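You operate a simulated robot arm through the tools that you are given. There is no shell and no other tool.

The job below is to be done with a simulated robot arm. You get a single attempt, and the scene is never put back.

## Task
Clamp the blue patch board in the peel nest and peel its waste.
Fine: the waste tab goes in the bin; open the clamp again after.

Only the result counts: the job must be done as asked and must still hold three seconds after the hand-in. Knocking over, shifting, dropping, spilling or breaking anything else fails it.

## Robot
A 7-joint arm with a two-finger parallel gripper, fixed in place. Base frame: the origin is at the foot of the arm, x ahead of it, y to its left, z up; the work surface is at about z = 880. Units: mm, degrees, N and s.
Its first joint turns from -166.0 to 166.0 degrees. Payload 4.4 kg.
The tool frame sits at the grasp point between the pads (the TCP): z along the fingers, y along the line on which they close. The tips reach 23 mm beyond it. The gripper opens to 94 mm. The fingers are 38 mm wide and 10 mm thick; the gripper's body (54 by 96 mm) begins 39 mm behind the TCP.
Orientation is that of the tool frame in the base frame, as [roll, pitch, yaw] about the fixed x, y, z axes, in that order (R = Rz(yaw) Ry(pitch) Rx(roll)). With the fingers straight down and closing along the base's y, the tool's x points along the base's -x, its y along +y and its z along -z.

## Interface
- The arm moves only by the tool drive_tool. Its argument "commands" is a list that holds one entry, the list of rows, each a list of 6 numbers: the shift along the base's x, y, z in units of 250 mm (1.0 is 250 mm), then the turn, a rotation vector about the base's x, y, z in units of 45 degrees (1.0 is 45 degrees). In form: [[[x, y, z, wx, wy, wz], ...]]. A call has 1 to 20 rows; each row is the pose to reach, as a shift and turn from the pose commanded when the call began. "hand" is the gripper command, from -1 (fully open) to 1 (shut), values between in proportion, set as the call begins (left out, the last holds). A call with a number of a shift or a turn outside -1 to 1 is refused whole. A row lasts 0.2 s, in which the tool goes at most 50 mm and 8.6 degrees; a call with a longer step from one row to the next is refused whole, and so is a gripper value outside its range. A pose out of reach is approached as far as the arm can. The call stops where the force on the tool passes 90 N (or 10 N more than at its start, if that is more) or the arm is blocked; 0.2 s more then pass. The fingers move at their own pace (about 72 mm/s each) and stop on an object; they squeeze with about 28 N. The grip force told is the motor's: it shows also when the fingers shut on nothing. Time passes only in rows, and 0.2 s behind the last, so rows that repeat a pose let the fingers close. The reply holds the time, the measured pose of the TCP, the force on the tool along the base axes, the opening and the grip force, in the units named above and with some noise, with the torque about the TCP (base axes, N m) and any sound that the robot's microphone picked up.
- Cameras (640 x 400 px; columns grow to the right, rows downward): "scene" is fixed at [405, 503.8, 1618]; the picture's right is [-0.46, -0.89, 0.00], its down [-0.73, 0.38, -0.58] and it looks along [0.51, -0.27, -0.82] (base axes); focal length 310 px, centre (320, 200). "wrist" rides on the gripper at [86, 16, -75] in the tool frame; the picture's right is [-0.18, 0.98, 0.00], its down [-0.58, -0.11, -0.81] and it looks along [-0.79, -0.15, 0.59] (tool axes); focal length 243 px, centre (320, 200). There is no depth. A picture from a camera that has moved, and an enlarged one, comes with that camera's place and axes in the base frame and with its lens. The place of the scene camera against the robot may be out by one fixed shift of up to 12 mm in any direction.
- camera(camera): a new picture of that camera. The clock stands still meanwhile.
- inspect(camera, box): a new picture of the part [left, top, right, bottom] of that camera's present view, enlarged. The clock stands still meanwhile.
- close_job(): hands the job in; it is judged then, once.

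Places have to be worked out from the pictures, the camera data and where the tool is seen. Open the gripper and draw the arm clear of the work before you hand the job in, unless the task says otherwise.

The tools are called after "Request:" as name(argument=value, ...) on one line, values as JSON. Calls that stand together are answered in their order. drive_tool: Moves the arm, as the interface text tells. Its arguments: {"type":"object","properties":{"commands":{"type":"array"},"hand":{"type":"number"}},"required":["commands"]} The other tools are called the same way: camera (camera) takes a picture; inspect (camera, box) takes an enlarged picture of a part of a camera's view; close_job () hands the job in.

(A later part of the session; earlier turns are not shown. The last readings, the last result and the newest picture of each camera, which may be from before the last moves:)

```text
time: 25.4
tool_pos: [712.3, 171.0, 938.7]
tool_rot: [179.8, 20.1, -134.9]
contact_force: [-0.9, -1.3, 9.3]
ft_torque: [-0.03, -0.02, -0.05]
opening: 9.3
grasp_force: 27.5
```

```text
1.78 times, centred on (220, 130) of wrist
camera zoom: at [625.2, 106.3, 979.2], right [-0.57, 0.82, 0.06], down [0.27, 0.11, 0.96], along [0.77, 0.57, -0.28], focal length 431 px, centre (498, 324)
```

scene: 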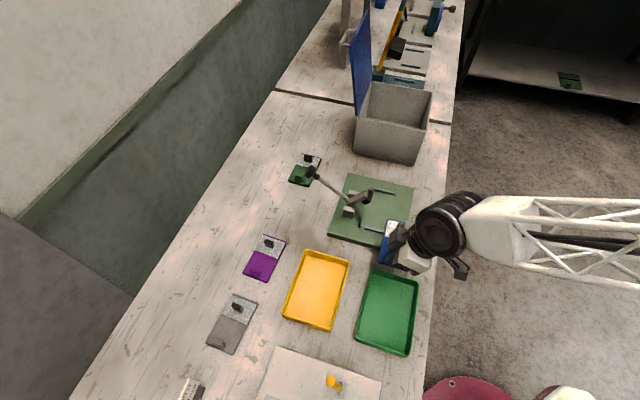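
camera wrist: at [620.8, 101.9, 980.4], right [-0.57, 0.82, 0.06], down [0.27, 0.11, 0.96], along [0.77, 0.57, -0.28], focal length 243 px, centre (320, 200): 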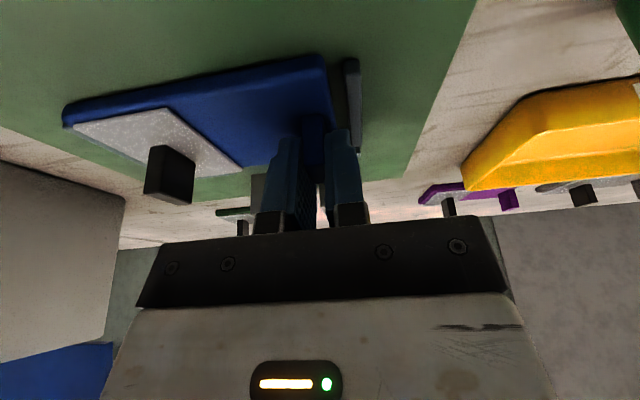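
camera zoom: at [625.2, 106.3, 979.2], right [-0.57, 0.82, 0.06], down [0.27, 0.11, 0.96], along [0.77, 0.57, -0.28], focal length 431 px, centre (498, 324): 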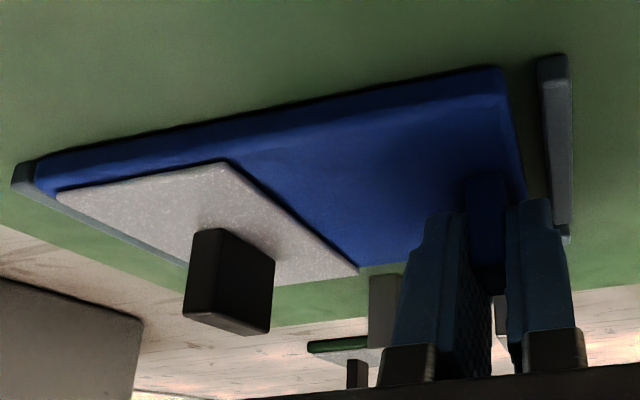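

The board's edge is now almost at the stop bars. I'll enlarge both rail ends to check the side gaps.

Request:
inspect(camera="wrist", box=[40, 90, 104, 160])

Request:
inspect(camera="wrist", box=[300, 50, 380, 120])

Request:
inspect(camera="scene", box=[352, 205, 384, 229])

Request:
inspect(camera="scene", box=[364, 178, 396, 202])

```text
5.71 times, centred on (72, 125) of wrist
camera zoom: at [625.2, 106.3, 979.2], right [-0.57, 0.82, 0.06], down [0.27, 0.11, 0.96], along [0.77, 0.57, -0.28], focal length 1386 px, centre (1737, 629)
```

zoom: 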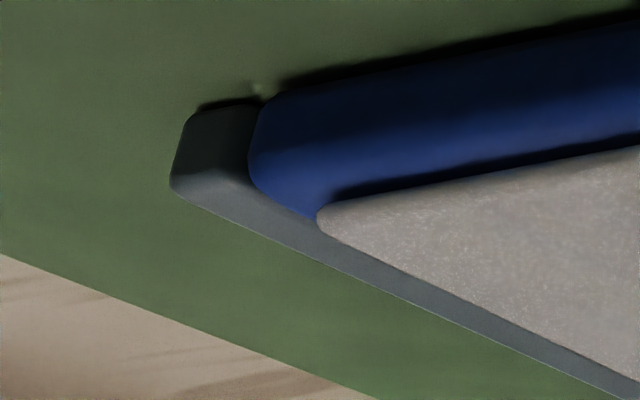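

```text
5.71 times, centred on (340, 85) of wrist
camera zoom: at [625.2, 106.3, 979.2], right [-0.57, 0.82, 0.06], down [0.27, 0.11, 0.96], along [0.77, 0.57, -0.28], focal length 1386 px, centre (206, 857)
```

zoom: 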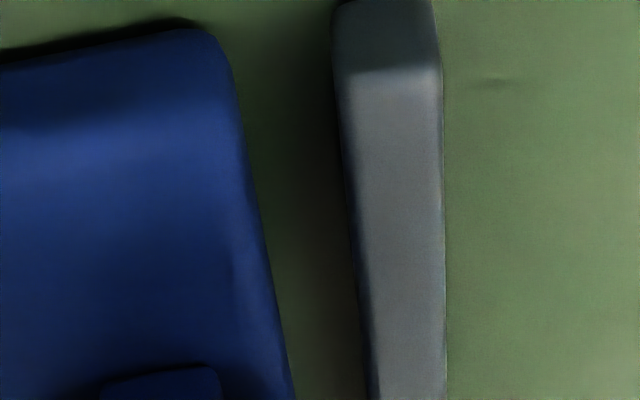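

```text
16.00 times, centred on (368, 217) of scene
camera zoom: at [405.0, 503.8, 1618.0], right [-0.46, -0.89, 0.0], down [-0.73, 0.38, -0.58], along [0.51, -0.27, -0.82], focal length 4964 px, centre (-448, -72)
```

zoom: 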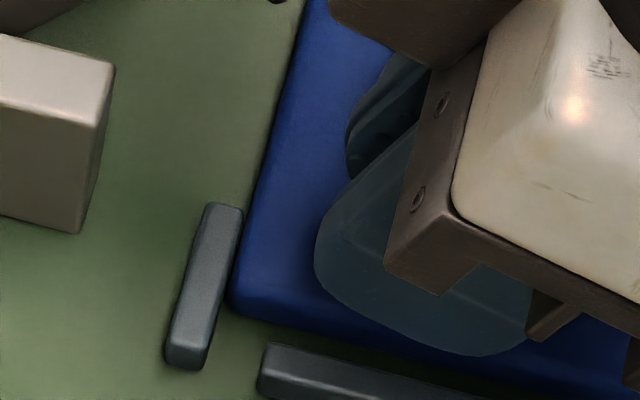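

```text
16.00 times, centred on (380, 190) of scene
camera zoom: at [405.0, 503.8, 1618.0], right [-0.46, -0.89, 0.0], down [-0.73, 0.38, -0.58], along [0.51, -0.27, -0.82], focal length 4964 px, centre (-640, 360)
```

zoom: 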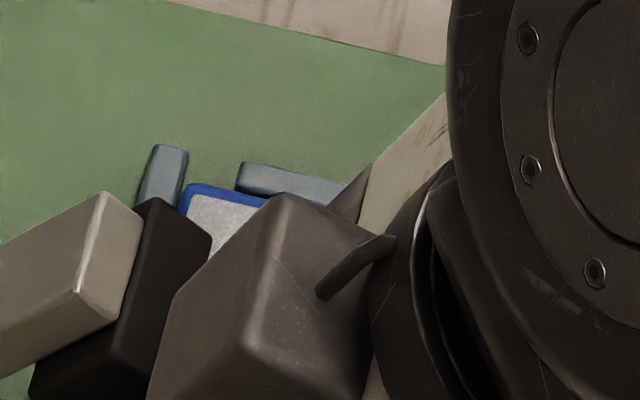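

Gaps are about 2.7 mm on the far rail, 6 mm on the near rail and 1.5 mm at the stops. I'll shift 1.7 mm to centre the board and then push to the stops.

Request:
drive_tool(commands=[[[-0.0024, 0.0024, 0, 0, 0, 0], [-0.0048, 0.0048, 0, 0, 0, 0], [-0.002, 0.0076, 0, 0, 0, 0], [-0.002, 0.0076, 0, 0, 0, 0]]])

Request:
drive_tool(commands=[[[0.0028, 0.0028, 0, 0, 0, 0], [0.0028, 0.0028, 0, 0, 0, 0]]])

Request:
drive_tool(commands=[[[0.0028, 0.0028, 0, 0, 0, 0], [0.0028, 0.0028, 0, 0, 0, 0]]])

Request:
inspect(camera="scene", box=[352, 205, 384, 229])

```text
time: 26.4
tool_pos: [711.3, 172.6, 938.8]
tool_rot: [179.9, 20.0, -135.1]
contact_force: [-11.4, -8.2, 11.1]
ft_torque: [-0.23, 0.19, -0.09]
opening: 9.7
grasp_force: 28.2
```

```text
time: 27.0
tool_pos: [711.5, 172.6, 939.7]
tool_rot: [179.8, 20.2, -135.0]
contact_force: [-16.6, -14.7, 6.5]
ft_torque: [-0.33, 0.37, -0.03]
opening: 9.2
grasp_force: 27.4
```

```text
time: 27.6
tool_pos: [712.0, 174.2, 940.1]
tool_rot: [180.0, 20.2, -135.0]
contact_force: [-16.1, -16.3, 2.8]
ft_torque: [-0.39, 0.46, -0.05]
opening: 9.4
grasp_force: 28.1
```

```text
16.00 times, centred on (368, 217) of scene
camera zoom: at [405.0, 503.8, 1618.0], right [-0.46, -0.89, 0.0], down [-0.73, 0.38, -0.58], along [0.51, -0.27, -0.82], focal length 4964 px, centre (-448, -72)
```

zoom: 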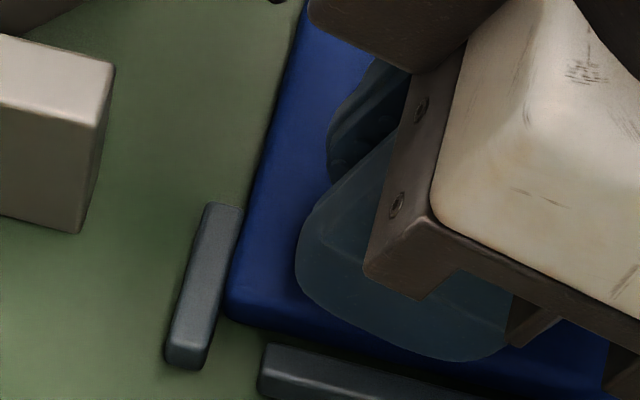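

The stop bars push back with about 23 N, so the board is seated. I'll ease the push, open the fingers, and withdraw along the tool axis.

Request:
drive_tool(commands=[[[-0.004, -0.004, 0, 0, 0, 0], [-0.004, -0.004, 0, 0, 0, 0]]])

Request:
drive_tool(commands=[[[0, 0, 0, 0, 0, 0], [0, 0, 0, 0, 0, 0], [0, 0, 0, 0, 0, 0]]], hand=0.35)

Request:
drive_tool(commands=[[[-0.0097, -0.0097, 0.0376, 0, 0, 0], [-0.0193, -0.0193, 0.0752, 0, 0, 0], [-0.029, -0.029, 0.1128, 0, 0, 0], [-0.0387, -0.0387, 0.1504, 0, 0, 0], [-0.0774, -0.0774, 0.3, 0, 0, 0], [-0.1161, -0.1161, 0.45, 0, 0, 0]]])

Request:
camera(camera="scene")

Request:
camera(camera="wrist")

```text
time: 28.2
tool_pos: [712.2, 173.8, 940.0]
tool_rot: [179.9, 20.0, -135.1]
contact_force: [-0.2, -0.3, 0.5]
ft_torque: [0.04, 0.0, 0.0]
opening: 9.6
grasp_force: 28.3
```

```text
time: 29.0
tool_pos: [711.4, 173.3, 939.1]
tool_rot: [179.8, 20.1, -135.0]
contact_force: [-0.1, -0.3, 0.1]
ft_torque: [0.0, -0.02, -0.01]
opening: 30.6
grasp_force: 0.0
```

```text
time: 30.4
tool_pos: [681.3, 144.2, 1052.0]
tool_rot: [179.9, 20.2, -135.0]
contact_force: [-0.6, -0.3, -0.3]
ft_torque: [0.0, 0.03, -0.02]
opening: 30.5
grasp_force: 0.1
```

```text
taken
```

scene: 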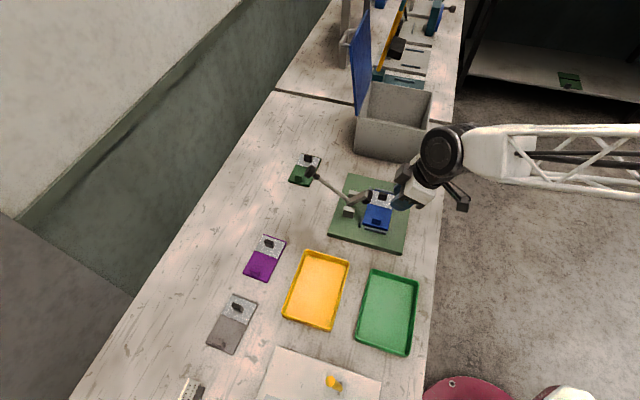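

```text
taken
camera wrist: at [594.4, 79.8, 1091.9], right [-0.57, 0.82, 0.07], down [0.27, 0.11, 0.96], along [0.77, 0.57, -0.28], focal length 243 px, centre (320, 200)
```

wrist: 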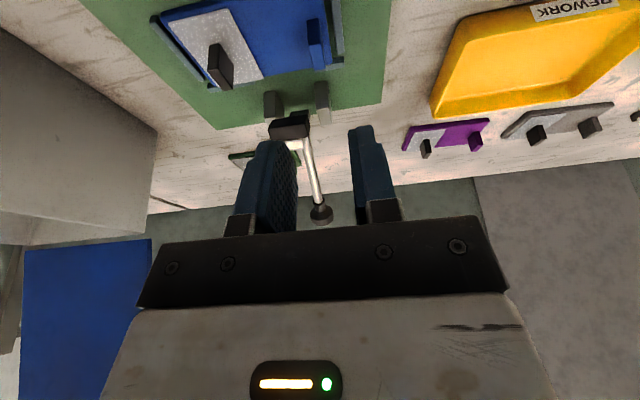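

Released cleanly; the board sits in the nest. I'll enlarge to check its seating and measure the clamp handle.

Request:
inspect(camera="wrist", box=[140, 0, 360, 130])

Request:
inspect(camera="scene", box=[340, 170, 420, 250])

Request:
inspect(camera="wrist", box=[250, 80, 350, 230])

Request:
inspect(camera="scene", box=[296, 155, 376, 215])

```text
2.91 times, centred on (250, 65) of wrist
camera zoom: at [594.4, 79.8, 1091.9], right [-0.57, 0.82, 0.07], down [0.27, 0.11, 0.96], along [0.77, 0.57, -0.28], focal length 706 px, centre (524, 593)
```

zoom: 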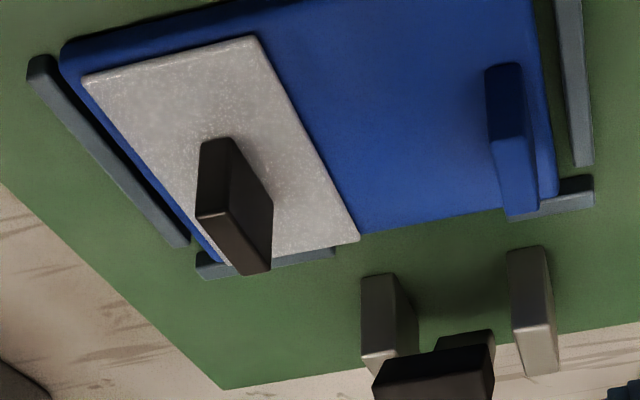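

```text
5.00 times, centred on (380, 210) of scene
camera zoom: at [405.0, 503.8, 1618.0], right [-0.46, -0.89, 0.0], down [-0.73, 0.38, -0.58], along [0.51, -0.27, -0.82], focal length 1551 px, centre (20, 150)
```

zoom: 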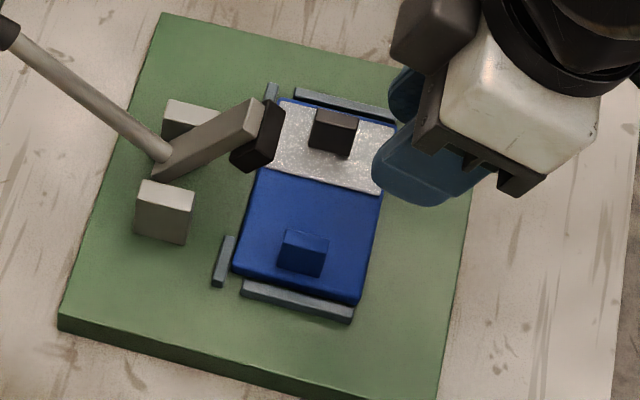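

```text
2.67 times, centred on (300, 155) of wrist
camera zoom: at [594.4, 79.8, 1091.9], right [-0.57, 0.82, 0.07], down [0.27, 0.11, 0.96], along [0.77, 0.57, -0.28], focal length 647 px, centre (373, 320)
```

zoom: 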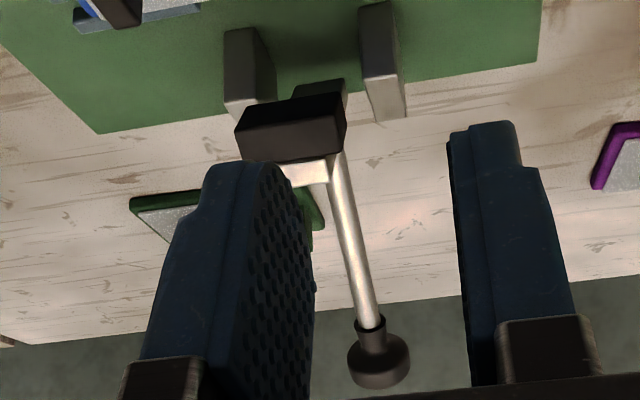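

```text
6.67 times, centred on (336, 185) of scene
camera zoom: at [405.0, 503.8, 1618.0], right [-0.46, -0.89, 0.0], down [-0.73, 0.38, -0.58], along [0.51, -0.27, -0.82], focal length 2068 px, centre (213, 300)
```

zoom: 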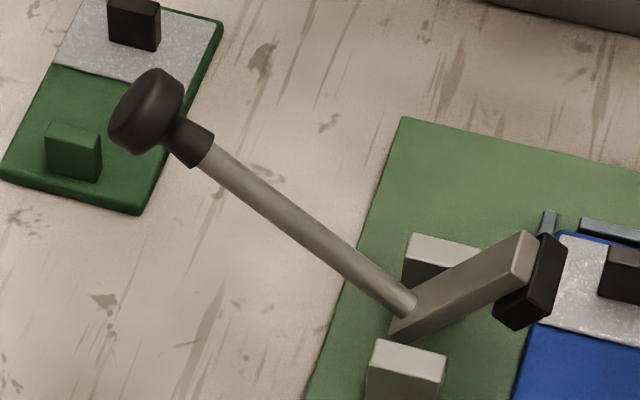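

The board is seated square between the rails and against the stops. The lever's knob is at about (875, 287, 1011), and it must swing over toward upright to bring the pad down. I'll raise the tool, straighten it, open the fingers fully and turn 90° so they straddle the handle.

Request:
drive_tool(commands=[[[0, 0, 0.08, -0.0786, 0.0786, 0], [0, 0, 0.16, -0.1572, 0.1572, 0], [0, 0, 0.24, -0.2357, 0.2357, 0], [0, 0, 0.32, -0.3143, 0.3143, 0], [0, 0, 0.32, -0.3143, 0.3143, 0]]], hand=-1)

Request:
drive_tool(commands=[[[0.0583, 0.0415, 0, 0, 0, -0.1667], [0.1167, 0.0831, 0, 0, 0, -0.3333], [0.175, 0.1246, 0, 0, 0, -0.5], [0.2333, 0.1661, 0, 0, 0, -0.6667], [0.2917, 0.2077, 0, 0, 0, -0.8333], [0.35, 0.2492, 0, 0, 0, -1.0]]])

Request:
drive_tool(commands=[[[0.0583, 0.0415, 0, 0, 0, -0.1667], [0.1167, 0.0831, 0, 0, 0, -0.3333], [0.175, 0.1246, 0, 0, 0, -0.5], [0.2333, 0.1661, 0, 0, 0, -0.6667], [0.2917, 0.2077, 0, 0, 0, -0.8333], [0.35, 0.2492, 0, 0, 0, -1.0], [0.35, 0.2492, 0, 0, 0, -1.0]]])

Request:
camera(camera="scene")

Request:
camera(camera="wrist")

```text
time: 31.6
tool_pos: [681.9, 145.2, 1133.2]
tool_rot: [179.9, -0.1, -135.0]
contact_force: [-1.1, 0.4, 0.2]
ft_torque: [0.01, 0.01, -0.02]
opening: 94.2
grasp_force: 0.1
```

```text
time: 33.0
tool_pos: [771.0, 207.4, 1131.7]
tool_rot: [179.9, 0.1, 179.9]
contact_force: [0.4, 0.2, 0.5]
ft_torque: [-0.03, 0.0, 0.01]
opening: 93.9
grasp_force: 0.1
```

```text
time: 34.6
tool_pos: [857.6, 268.8, 1131.3]
tool_rot: [179.9, 0.1, 134.9]
contact_force: [0.0, 0.2, 0.1]
ft_torque: [-0.01, -0.02, 0.0]
opening: 94.1
grasp_force: 0.0
```

```text
taken
```

scene: 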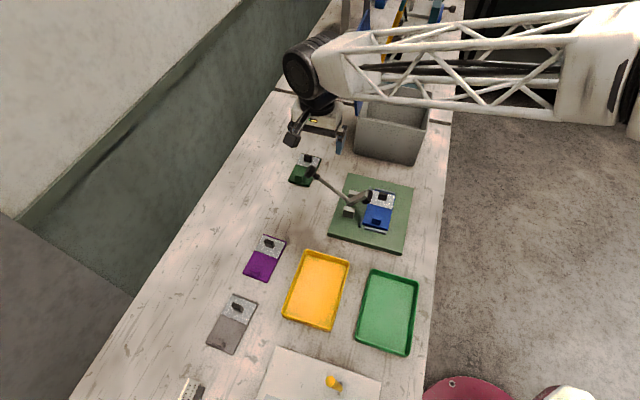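

```text
taken
camera wrist: at [808.3, 341.0, 1205.8], right [0.83, 0.56, 0.0], down [0.33, -0.49, 0.81], along [0.46, -0.67, -0.59], focal length 243 px, centre (320, 200)
```

wrist: 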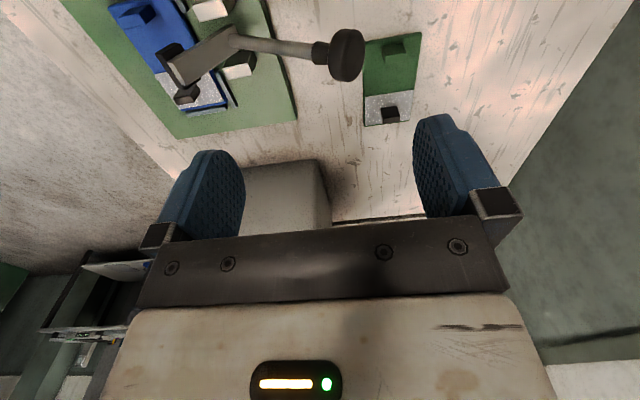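

This side view shows the lever in profile. I'll enlarge it to fix the knob, pivot and pad positions.

Request:
inspect(camera="wrist", box=[140, 0, 380, 130])

```text
2.67 times, centred on (260, 65) of wrist
camera zoom: at [808.3, 341.0, 1205.8], right [0.83, 0.56, 0.0], down [0.33, -0.49, 0.81], along [0.46, -0.67, -0.59], focal length 647 px, centre (480, 560)
```

zoom: 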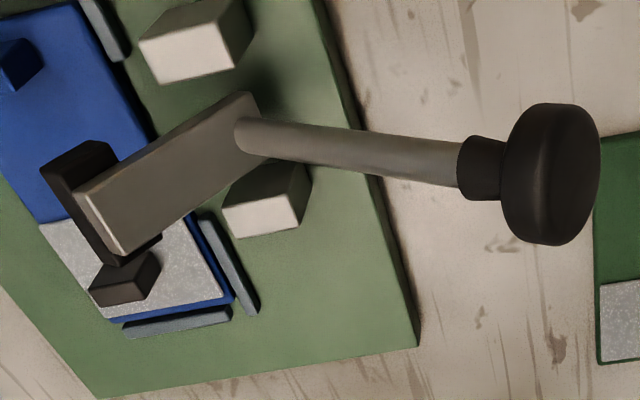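

The knob is a ~40 mm disc at about (u −819, z 1010), with the handle at ~143° about a pivot near z 922 between the blocks. I'll shift 15 mm so one finger is clear behind it and lower around the knob.

Request:
drive_tool(commands=[[[0.0424, 0.0424, 0, 0, 0, 0], [0.0424, 0.0424, -0.1, 0, 0, 0], [0.0424, 0.0424, -0.2, 0, 0, 0], [0.0424, 0.0424, -0.3, 0, 0, 0], [0.0424, 0.0424, -0.4, 0, 0, 0], [0.0424, 0.0424, -0.484, 0, 0, 0], [0.0424, 0.0424, -0.484, 0, 0, 0]]])

Request:
camera(camera="wrist")

Request:
inspect(camera="scene", box=[260, 110, 420, 220])

```text
time: 36.2
tool_pos: [868.0, 279.1, 1011.4]
tool_rot: [179.9, 0.0, 135.0]
contact_force: [0.4, 0.3, 0.9]
ft_torque: [0.0, 0.0, 0.0]
opening: 94.0
grasp_force: 0.2
```

```text
taken
camera wrist: at [818.0, 351.8, 1084.7], right [0.83, 0.56, 0.0], down [0.33, -0.49, 0.81], along [0.46, -0.67, -0.59], focal length 243 px, centre (320, 200)
```

wrist: 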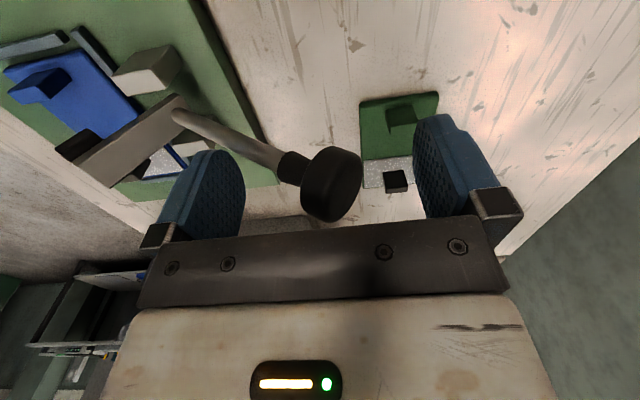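

```text
3.64 times, centred on (340, 165) of scene
camera zoom: at [405.0, 503.8, 1618.0], right [-0.46, -0.89, 0.0], down [-0.73, 0.38, -0.58], along [0.51, -0.27, -0.82], focal length 1128 px, centre (247, 327)
```

zoom: 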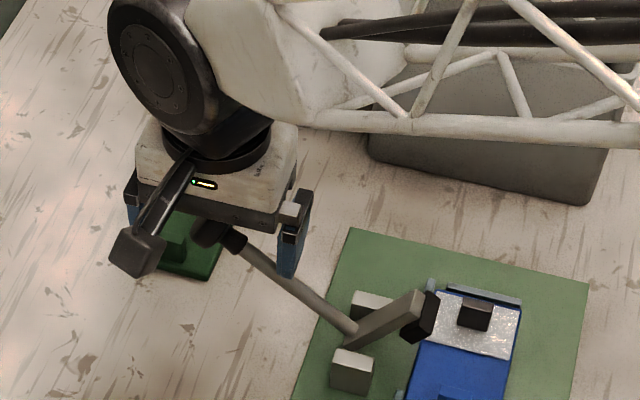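

The knob is centred between the fingers without contact. I'll start pushing it along its arc and watch the force.

Request:
drive_tool(commands=[[[-0.0255, -0.0255, 0, 0, 0, 0], [-0.0498, -0.0498, 0.008, 0, 0, 0], [-0.0679, -0.0679, 0.04, 0, 0, 0], [-0.0877, -0.0877, 0.072, 0, 0, 0], [-0.1146, -0.1146, 0.104, 0, 0, 0], [-0.1423, -0.1423, 0.136, 0, 0, 0]]])

Request:
camera(camera="wrist")

Request:
inspect(camera="scene", box=[280, 120, 420, 230])

```text
time: 37.6
tool_pos: [832.4, 243.8, 1043.4]
tool_rot: [-179.9, 0.1, 134.9]
contact_force: [1.7, 2.2, 1.9]
ft_torque: [0.07, -0.04, 0.02]
opening: 93.7
grasp_force: 0.0
```

```text
taken
camera wrist: at [782.8, 315.4, 1117.5], right [0.83, 0.56, 0.0], down [0.33, -0.49, 0.81], along [0.46, -0.67, -0.59], focal length 243 px, centre (320, 200)
```

wrist: 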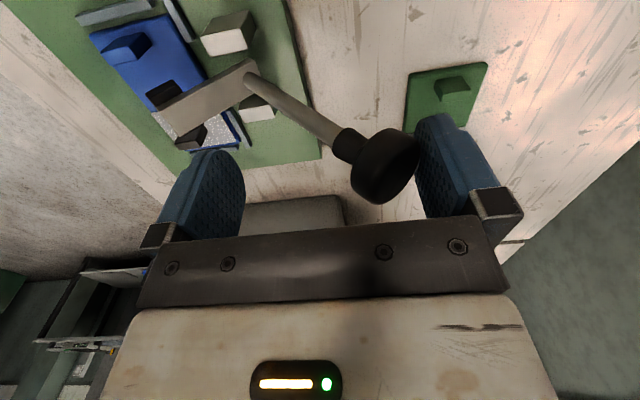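

```text
3.64 times, centred on (350, 175) of scene
camera zoom: at [405.0, 503.8, 1618.0], right [-0.46, -0.89, 0.0], down [-0.73, 0.38, -0.58], along [0.51, -0.27, -0.82], focal length 1128 px, centre (211, 291)
```

zoom: 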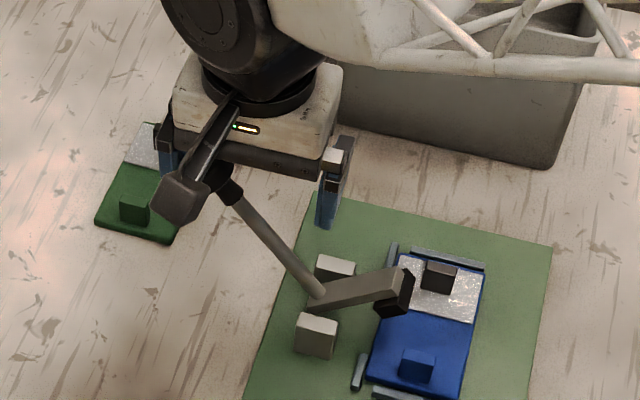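

The lever follows with only about 3 N and the pad is coming down. I'll continue along the arc.

Request:
drive_tool(commands=[[[-0.0308, -0.0308, 0.028, 0, 0, 0], [-0.0639, -0.0639, 0.052, 0, 0, 0], [-0.0987, -0.0987, 0.072, 0, 0, 0], [-0.1349, -0.1349, 0.088, 0, 0, 0], [-0.1349, -0.1349, 0.088, 0, 0, 0]]])

Request:
camera(camera="wrist")

Request:
inspect(camera="scene", box=[300, 130, 420, 240])

```text
time: 38.8
tool_pos: [800.0, 209.8, 1066.6]
tool_rot: [179.9, 0.1, 135.0]
contact_force: [0.0, 0.0, -0.6]
ft_torque: [0.02, -0.01, 0.02]
opening: 94.0
grasp_force: 0.0
```

```text
taken
camera wrist: at [748.8, 281.9, 1141.2], right [0.83, 0.56, 0.0], down [0.33, -0.49, 0.81], along [0.46, -0.67, -0.59], focal length 243 px, centre (320, 200)
```

wrist: 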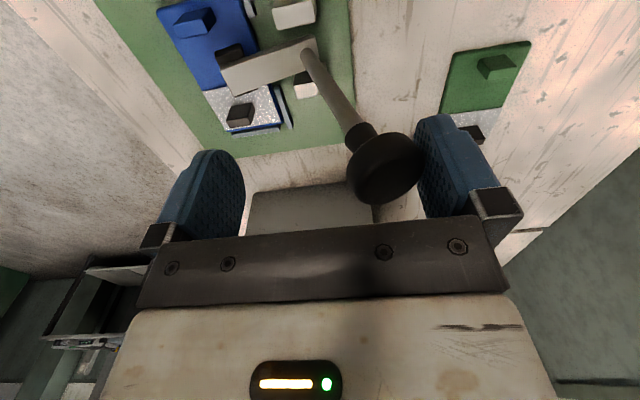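

```text
3.64 times, centred on (360, 185) of scene
camera zoom: at [405.0, 503.8, 1618.0], right [-0.46, -0.89, 0.0], down [-0.73, 0.38, -0.58], along [0.51, -0.27, -0.82], focal length 1128 px, centre (174, 254)
```

zoom: 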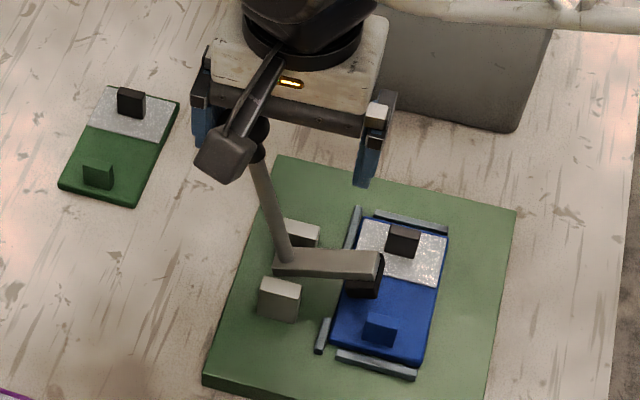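

The pad is nearly down on the board beside the waste edge. I'll continue gently and watch for the clamp to bite.

Request:
drive_tool(commands=[[[-0.0188, -0.0188, 0.006, 0, 0, 0], [-0.0376, -0.0376, 0.012, 0, 0, 0], [-0.0376, -0.0376, 0.012, 0, 0, 0]]])

Request:
drive_tool(commands=[[[-0.0127, -0.0127, 0.002, 0, 0, 0], [-0.0255, -0.0255, 0.004, 0, 0, 0], [-0.0255, -0.0255, 0.004, 0, 0, 0]]])

Request:
camera(camera="wrist")

Request:
inspect(camera="scene", box=[300, 130, 420, 240])

```text
time: 39.6
tool_pos: [789.3, 201.2, 1069.3]
tool_rot: [179.9, 0.1, 135.0]
contact_force: [0.2, -0.8, 0.2]
ft_torque: [0.0, -0.05, 0.0]
opening: 94.2
grasp_force: 0.1
```

```text
time: 40.4
tool_pos: [783.3, 193.6, 1071.0]
tool_rot: [180.0, 0.1, 135.0]
contact_force: [-0.6, 0.1, 0.8]
ft_torque: [0.01, -0.01, 0.0]
opening: 93.9
grasp_force: 0.1
```

```text
taken
camera wrist: at [733.4, 266.0, 1145.2], right [0.83, 0.56, 0.0], down [0.33, -0.49, 0.81], along [0.46, -0.67, -0.59], focal length 243 px, centre (320, 200)
```

wrist: 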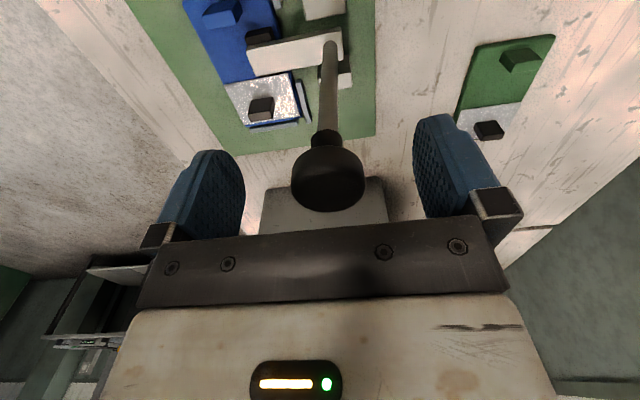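

```text
3.64 times, centred on (360, 185) of scene
camera zoom: at [405.0, 503.8, 1618.0], right [-0.46, -0.89, 0.0], down [-0.73, 0.38, -0.58], along [0.51, -0.27, -0.82], focal length 1128 px, centre (174, 254)
```

zoom: 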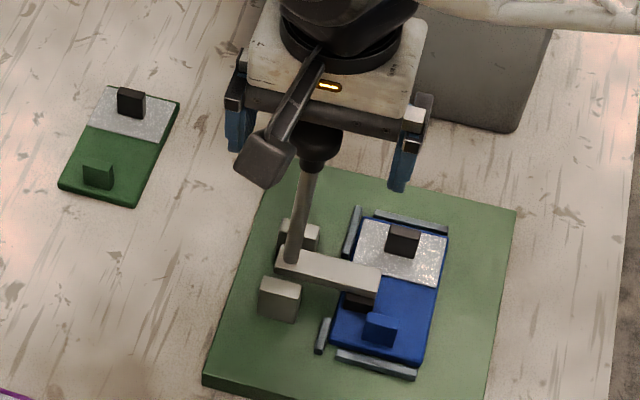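

The knob is now free of the pushing finger and upright: the lever went over on its own and the arm lies flat. I'll check closely that the pad is pressing on the board.

Request:
inspect(camera="scene", box=[340, 180, 400, 230])

Request:
inspect(camera="wrist", box=[180, 0, 380, 130])

```text
8.00 times, centred on (370, 205) of scene
camera zoom: at [405.0, 503.8, 1618.0], right [-0.46, -0.89, 0.0], down [-0.73, 0.38, -0.58], along [0.51, -0.27, -0.82], focal length 2482 px, centre (-80, 160)
```

zoom: 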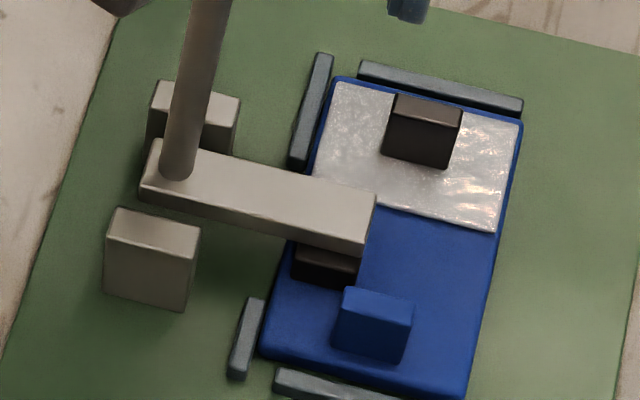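

```text
3.08 times, centred on (280, 65) of wrist
camera zoom: at [733.4, 266.0, 1145.2], right [0.83, 0.56, 0.0], down [0.33, -0.49, 0.81], along [0.46, -0.67, -0.59], focal length 746 px, centre (443, 615)
```

zoom: 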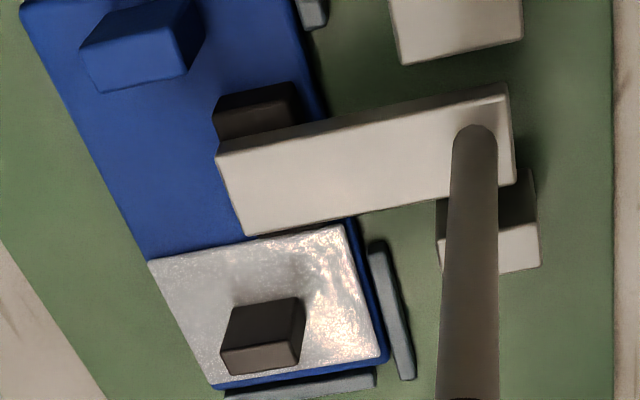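

The pad's underside measures z≈910, i.e. on the board, pressing the blue part just clear of the waste. I'll give the knob a light push the same way to confirm it is firmly closed.

Request:
drive_tool(commands=[[[-0.02, -0.02, 0, 0, 0, 0], [-0.04, -0.04, 0, 0, 0, 0], [-0.058, -0.058, 0, 0, 0, 0], [-0.058, -0.058, 0, 0, 0, 0]]])

Request:
drive_tool(commands=[[[-0.0057, -0.0057, 0, 0, 0, 0], [-0.0113, -0.0113, 0, 0, 0, 0], [-0.0113, -0.0113, 0, 0, 0, 0]]])

Request:
camera(camera="wrist")

```text
time: 41.4
tool_pos: [768.4, 179.3, 1070.3]
tool_rot: [179.9, 0.1, 135.1]
contact_force: [0.2, 0.3, 0.6]
ft_torque: [-0.01, 0.01, -0.03]
opening: 94.0
grasp_force: 0.1
```

```text
time: 42.2
tool_pos: [766.8, 176.1, 1071.1]
tool_rot: [179.9, 0.1, 135.0]
contact_force: [0.5, 0.5, -1.2]
ft_torque: [0.02, 0.04, 0.02]
opening: 94.3
grasp_force: 0.0
```

```text
taken
camera wrist: at [716.2, 248.9, 1145.1], right [0.83, 0.56, 0.0], down [0.33, -0.49, 0.81], along [0.46, -0.67, -0.59], focal length 243 px, centre (320, 200)
```

wrist: 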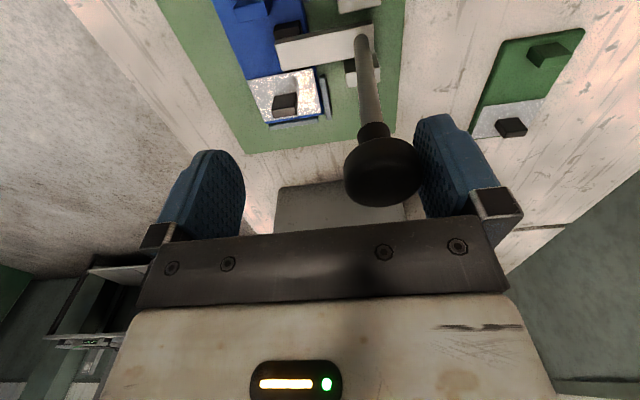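

The finger is just reaching the knob, with no force yet. I'll push a few more millimetres.

Request:
drive_tool(commands=[[[-0.0057, -0.0057, 0, 0, 0, 0], [-0.0085, -0.0085, 0, 0, 0, 0], [-0.0085, -0.0085, 0, 0, 0, 0]]])

Request:
drive_tool(commands=[[[-0.0057, -0.0057, 0, 0, 0, 0], [-0.0085, -0.0085, 0, 0, 0, 0], [-0.0085, -0.0085, 0, 0, 0, 0]]])

```text
time: 43.0
tool_pos: [763.5, 175.5, 1070.7]
tool_rot: [179.8, 0.2, 135.0]
contact_force: [18.3, 10.8, -4.2]
ft_torque: [-0.11, 0.05, -0.32]
opening: 94.0
grasp_force: 0.3
```

```text
time: 43.8
tool_pos: [762.9, 174.8, 1072.3]
tool_rot: [179.8, 0.2, 135.0]
contact_force: [64.4, 43.2, -6.0]
ft_torque: [-0.14, -0.17, -0.79]
opening: 94.2
grasp_force: 0.8
```

The lever is against a hard stop (about 77 N), so the clamp is firmly closed. I'll back off to centre, rise clear of the knob, and check it stays closed.

Request:
drive_tool(commands=[[[0.03, 0.03, 0, 0, 0, 0], [0.07, 0.07, 0, 0, 0, 0], [0.07, 0.07, 0.1, 0, 0, 0], [0.07, 0.07, 0.2, 0, 0, 0], [0.07, 0.07, 0.3, 0, 0, 0], [0.07, 0.07, 0.4, 0, 0, 0], [0.07, 0.07, 0.4, 0, 0, 0]]])

Request:
camera(camera="scene")

Request:
camera(camera="wrist")

Request:
inspect(camera="scene", box=[330, 150, 410, 250])

```text
time: 45.4
tool_pos: [778.5, 190.8, 1170.9]
tool_rot: [179.9, 0.1, 134.9]
contact_force: [0.4, -0.6, -0.7]
ft_torque: [0.0, 0.01, 0.0]
opening: 93.9
grasp_force: 0.0
```

```text
taken
```

scene: 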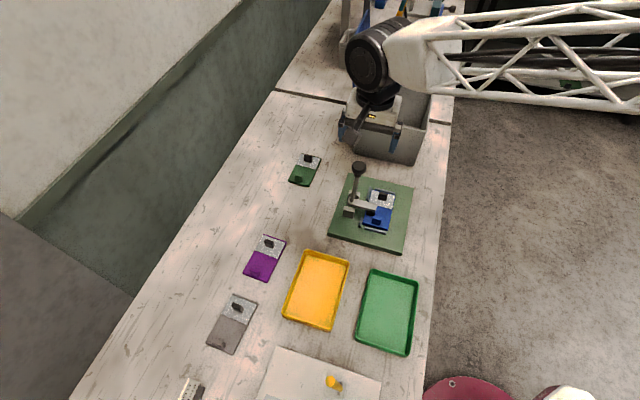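

```text
taken
camera wrist: at [729.4, 262.2, 1244.8], right [0.83, 0.56, 0.0], down [0.33, -0.49, 0.81], along [0.46, -0.67, -0.59], focal length 243 px, centre (320, 200)
```

wrist: 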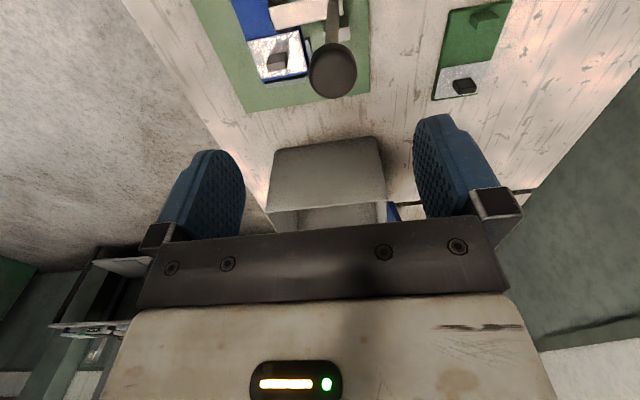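

```text
4.00 times, centred on (370, 200) of scene
camera zoom: at [405.0, 503.8, 1618.0], right [-0.46, -0.89, 0.0], down [-0.73, 0.38, -0.58], along [0.51, -0.27, -0.82], focal length 1241 px, centre (120, 200)
```

zoom: 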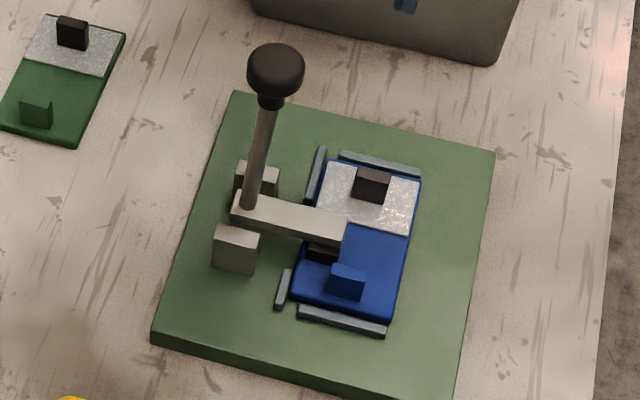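

The clamp stays closed with the handle upright. The black waste tab is at about (768, 118, 935 top). I'll turn the tool back 90° above it, narrow the fingers to about 21 mm so they clear the clamp pad, and lean the gripper away from the handle.

Request:
drive_tool(commands=[[[-0.005, -0.0258, 0, 0, 0, 0.1667], [-0.01, -0.0515, 0, 0, 0, 0.3333], [-0.0145, -0.0773, 0, 0, 0, 0.5], [-0.0193, -0.103, 0, 0, 0, 0.6667], [-0.0242, -0.1288, 0, 0, 0, 0.8333], [-0.029, -0.1546, 0, 0, 0, 1.0]]], hand=0.56)

Request:
drive_tool(commands=[[[-0.005, -0.0258, 0, 0, 0, 0.1667], [-0.01, -0.0515, 0, 0, 0, 0.3333], [-0.0145, -0.0773, 0, 0, 0, 0.5], [-0.0193, -0.103, 0, 0, 0, 0.6667], [-0.0242, -0.1288, 0, 0, 0, 0.8333], [-0.029, -0.1546, 0, 0, 0, 1.0]]])

Request:
drive_tool(commands=[[[0, 0, -0.06, 0.0786, -0.0786, 0], [0, 0, -0.12, 0.1572, -0.1572, 0], [0, 0, -0.18, 0.2357, -0.2357, 0], [0, 0, -0.24, 0.3143, -0.3143, 0], [0, 0, -0.34, 0.3143, -0.3143, 0], [0, 0, -0.44, 0.3143, -0.3143, 0], [0, 0, -0.44, 0.3143, -0.3143, 0]]])

Request:
camera(camera="wrist")

Request:
inspect(camera="scene", box=[310, 120, 438, 240])

```text
time: 46.8
tool_pos: [772.6, 151.8, 1170.6]
tool_rot: [179.9, 0.1, -179.9]
contact_force: [0.2, 0.1, -0.7]
ft_torque: [-0.03, -0.01, 0.0]
opening: 20.4
grasp_force: 0.0
```

```text
time: 48.2
tool_pos: [765.0, 112.9, 1169.9]
tool_rot: [179.8, 0.2, -134.9]
contact_force: [0.8, 0.7, 0.5]
ft_torque: [-0.01, -0.01, 0.0]
opening: 20.5
grasp_force: 0.2
```

```text
time: 49.8
tool_pos: [764.5, 112.9, 1060.9]
tool_rot: [179.9, 20.1, -135.0]
contact_force: [-0.1, 0.6, 0.8]
ft_torque: [-0.01, -0.03, 0.0]
opening: 20.6
grasp_force: 0.0
```

```text
taken
camera wrist: at [678.0, 48.9, 1100.3], right [-0.57, 0.82, 0.06], down [0.27, 0.11, 0.96], along [0.77, 0.57, -0.28], focal length 243 px, centre (320, 200)
```

wrist: 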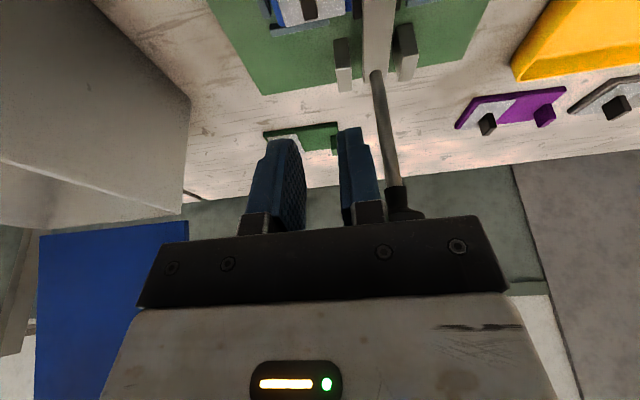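

```text
3.33 times, centred on (374, 180) of scene
camera zoom: at [405.0, 503.8, 1618.0], right [-0.46, -0.89, 0.0], down [-0.73, 0.38, -0.58], along [0.51, -0.27, -0.82], focal length 1034 px, centre (140, 267)
```

zoom: 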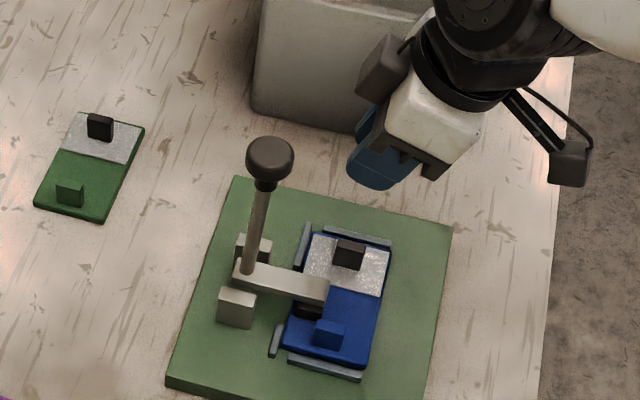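

The gripper hangs clear of the handle and bin. I'll lower to z≈985, still above the tab, to check alignment.

Request:
drive_tool(commands=[[[0, 0, -0.1, 0, 0, 0], [0, 0, -0.2, 0, 0, 0], [0, 0, -0.3, 0, 0, 0], [0, 0, -0.3, 0, 0, 0]]])

Request:
camera(camera="wrist")

Request:
inspect(camera="wrist", box=[220, 30, 420, 150])

Request:
inspect(camera="scene", box=[340, 150, 420, 230])

```text
time: 50.8
tool_pos: [764.8, 113.2, 985.5]
tool_rot: [179.9, 20.2, -135.1]
contact_force: [-0.2, -0.2, -0.4]
ft_torque: [0.04, 0.0, -0.02]
opening: 20.9
grasp_force: 0.0
```

```text
taken
camera wrist: at [677.7, 48.7, 1025.8], right [-0.57, 0.82, 0.06], down [0.27, 0.11, 0.96], along [0.77, 0.57, -0.28], focal length 243 px, centre (320, 200)
```

wrist: 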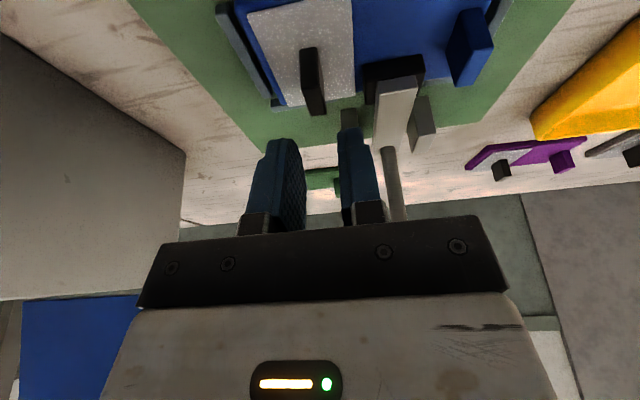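

```text
3.20 times, centred on (320, 90) of wrist
camera zoom: at [677.7, 48.7, 1025.8], right [-0.57, 0.82, 0.06], down [0.27, 0.11, 0.96], along [0.77, 0.57, -0.28], focal length 776 px, centre (320, 552)
```

zoom: 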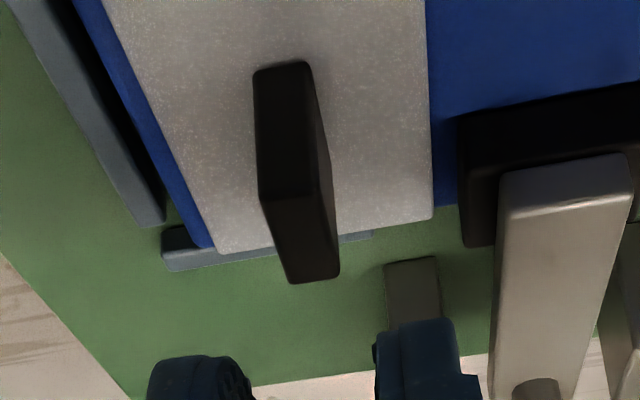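

```text
5.00 times, centred on (380, 190) of scene
camera zoom: at [405.0, 503.8, 1618.0], right [-0.46, -0.89, 0.0], down [-0.73, 0.38, -0.58], along [0.51, -0.27, -0.82], focal length 1551 px, centre (20, 250)
```

zoom: 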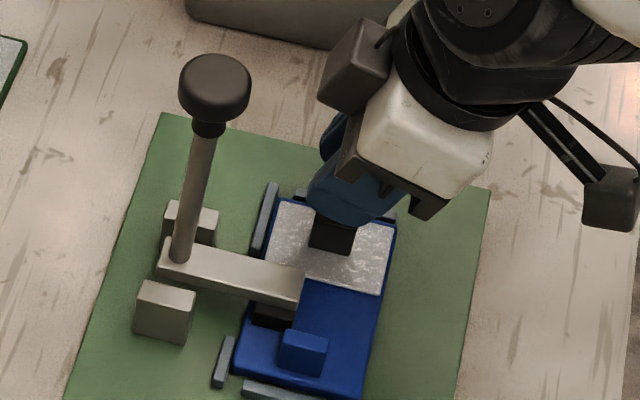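

The tab's top centre is within about 1.5 mm of the finger midline and the clamp pad is clear of both the waste and the fingers. I'll correct slightly and lower around the tab.

Request:
drive_tool(commands=[[[0.0074, 0.0011, -0.04, 0, 0, 0], [0.0074, 0.0011, -0.08, 0, 0, 0], [0.0074, 0.0011, -0.12, 0, 0, 0], [0.0074, 0.0011, -0.15, 0, 0, 0], [0.0074, 0.0011, -0.17, 0, 0, 0], [0.0074, 0.0011, -0.17, 0, 0, 0]]])

Request:
inspect(camera="wrist", box=[200, 60, 440, 230])

Request:
inspect(camera="scene", box=[350, 170, 410, 220])

```text
time: 52.2
tool_pos: [766.5, 112.9, 943.1]
tool_rot: [179.9, 20.1, -135.0]
contact_force: [-1.2, 0.3, -0.4]
ft_torque: [-0.02, -0.04, 0.01]
opening: 20.8
grasp_force: 0.1
```

```text
2.35 times, centred on (320, 145) of wrist
camera zoom: at [679.7, 48.6, 983.0], right [-0.57, 0.82, 0.06], down [0.27, 0.11, 0.96], along [0.77, 0.57, -0.28], focal length 571 px, centre (320, 329)
```

zoom: 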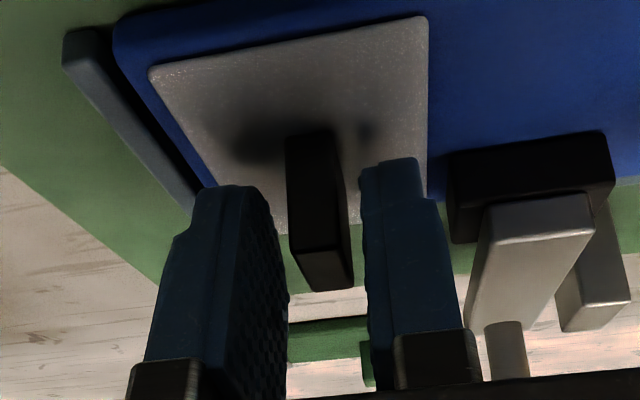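

```text
8.00 times, centred on (380, 195) of scene
camera zoom: at [405.0, 503.8, 1618.0], right [-0.46, -0.89, 0.0], down [-0.73, 0.38, -0.58], along [0.51, -0.27, -0.82], focal length 2482 px, centre (-160, 240)
```

zoom: 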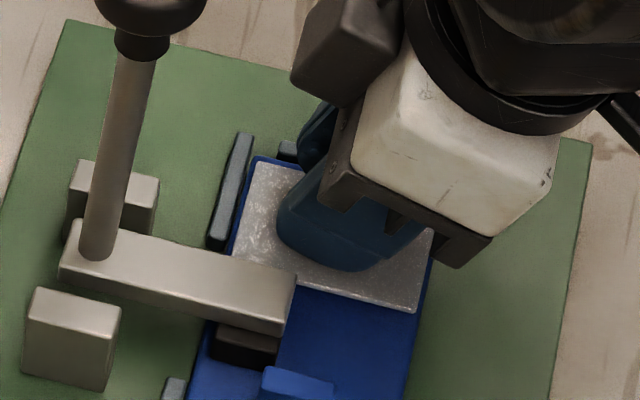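

The fingers straddle the black tab cleanly with no contact. I'll close on it.

Request:
drive_tool(commands=[[[0, 0, 0, 0, 0, 0], [0, 0, 0, 0, 0, 0], [0, 0, 0, 0, 0, 0]]], hand=1)

Request:
inspect(camera="wrist", box=[200, 60, 440, 230])

```text
time: 53.0
tool_pos: [766.2, 113.9, 942.9]
tool_rot: [179.9, 20.2, -135.0]
contact_force: [-0.5, 0.0, -0.3]
ft_torque: [-0.02, -0.01, 0.0]
opening: 8.6
grasp_force: 28.1
```

```text
2.35 times, centred on (320, 145) of wrist
camera zoom: at [679.7, 48.6, 983.2], right [-0.57, 0.82, 0.06], down [0.27, 0.11, 0.96], along [0.77, 0.57, -0.28], focal length 571 px, centre (320, 329)
```

zoom: 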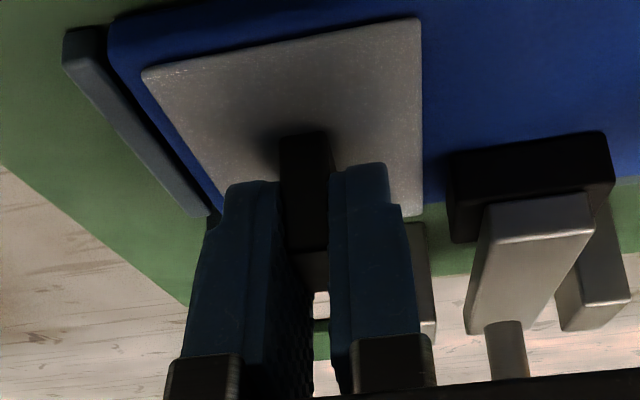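

The waste tab is held at 8.6 mm with 28 N. I'll pull up in small steps and watch the pull force.

Request:
drive_tool(commands=[[[0, 0, 0.004, 0, 0, 0], [0, 0, 0.008, 0, 0, 0], [0, 0, 0.008, 0, 0, 0]]])

Request:
drive_tool(commands=[[[0, 0, 0.004, 0, 0, 0], [0, 0, 0.008, 0, 0, 0], [0, 0, 0.008, 0, 0, 0]]])

Request:
inspect(camera="wrist", box=[200, 60, 440, 230])

```text
time: 53.8
tool_pos: [766.9, 113.4, 944.5]
tool_rot: [179.9, 20.0, -135.0]
contact_force: [0.2, -0.1, 1.2]
ft_torque: [0.01, 0.01, 0.01]
opening: 9.0
grasp_force: 27.6
heard: snap
```

```text
time: 54.6
tool_pos: [767.1, 113.5, 947.9]
tool_rot: [179.9, 20.1, -135.0]
contact_force: [0.3, 0.8, 0.1]
ft_torque: [0.03, -0.04, -0.01]
opening: 8.6
grasp_force: 27.8
```

```text
2.35 times, centred on (320, 145) of wrist
camera zoom: at [679.7, 48.7, 987.4], right [-0.57, 0.82, 0.06], down [0.27, 0.11, 0.96], along [0.77, 0.57, -0.28], focal length 571 px, centre (320, 329)
```

zoom: 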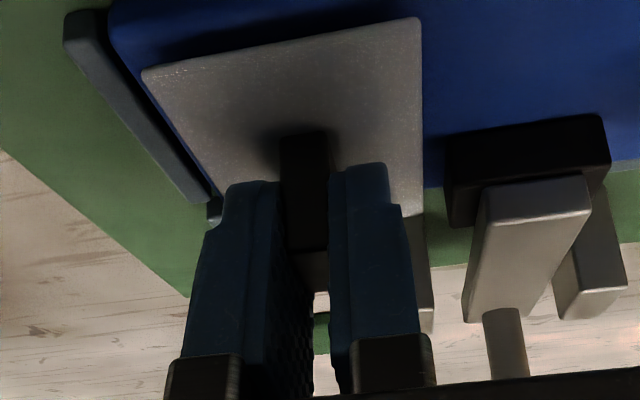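

A snap was heard and the waste plate now shows a gap beneath it, moving with the tab. I'll lift it further and confirm.

Request:
drive_tool(commands=[[[0, 0, 0.03, 0, 0, 0], [0, 0, 0.07, 0, 0, 0], [0, 0, 0.11, 0, 0, 0], [0, 0, 0.15, 0, 0, 0], [0, 0, 0.15, 0, 0, 0]]])

Request:
camera(camera="wrist")

Request:
inspect(camera="scene", box=[340, 140, 420, 240])

```text
time: 55.8
tool_pos: [767.5, 112.7, 986.4]
tool_rot: [180.0, 20.0, -135.0]
contact_force: [0.2, -0.1, 0.0]
ft_torque: [0.02, 0.0, 0.01]
opening: 8.4
grasp_force: 28.8
```

```text
taken
camera wrist: at [680.1, 48.4, 1025.2], right [-0.57, 0.82, 0.06], down [0.27, 0.11, 0.96], along [0.77, 0.57, -0.28], focal length 243 px, centre (320, 200)
```

wrist: 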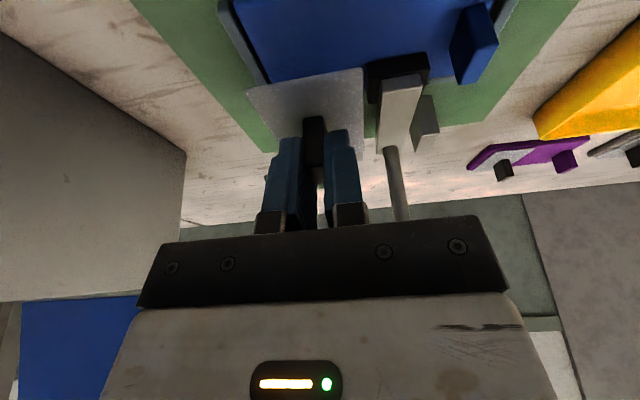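

```text
4.00 times, centred on (380, 190) of scene
camera zoom: at [405.0, 503.8, 1618.0], right [-0.46, -0.89, 0.0], down [-0.73, 0.38, -0.58], along [0.51, -0.27, -0.82], focal length 1241 px, centre (80, 240)
```

zoom: 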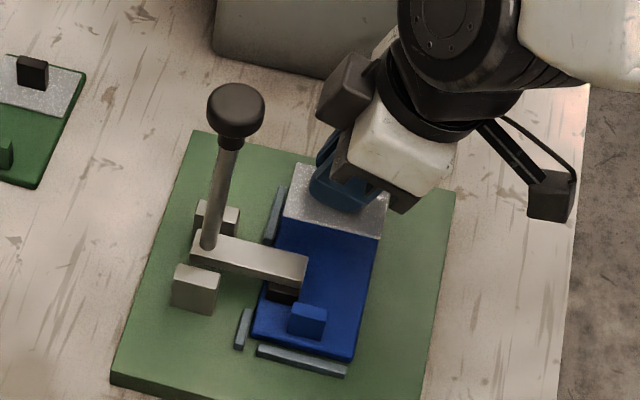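

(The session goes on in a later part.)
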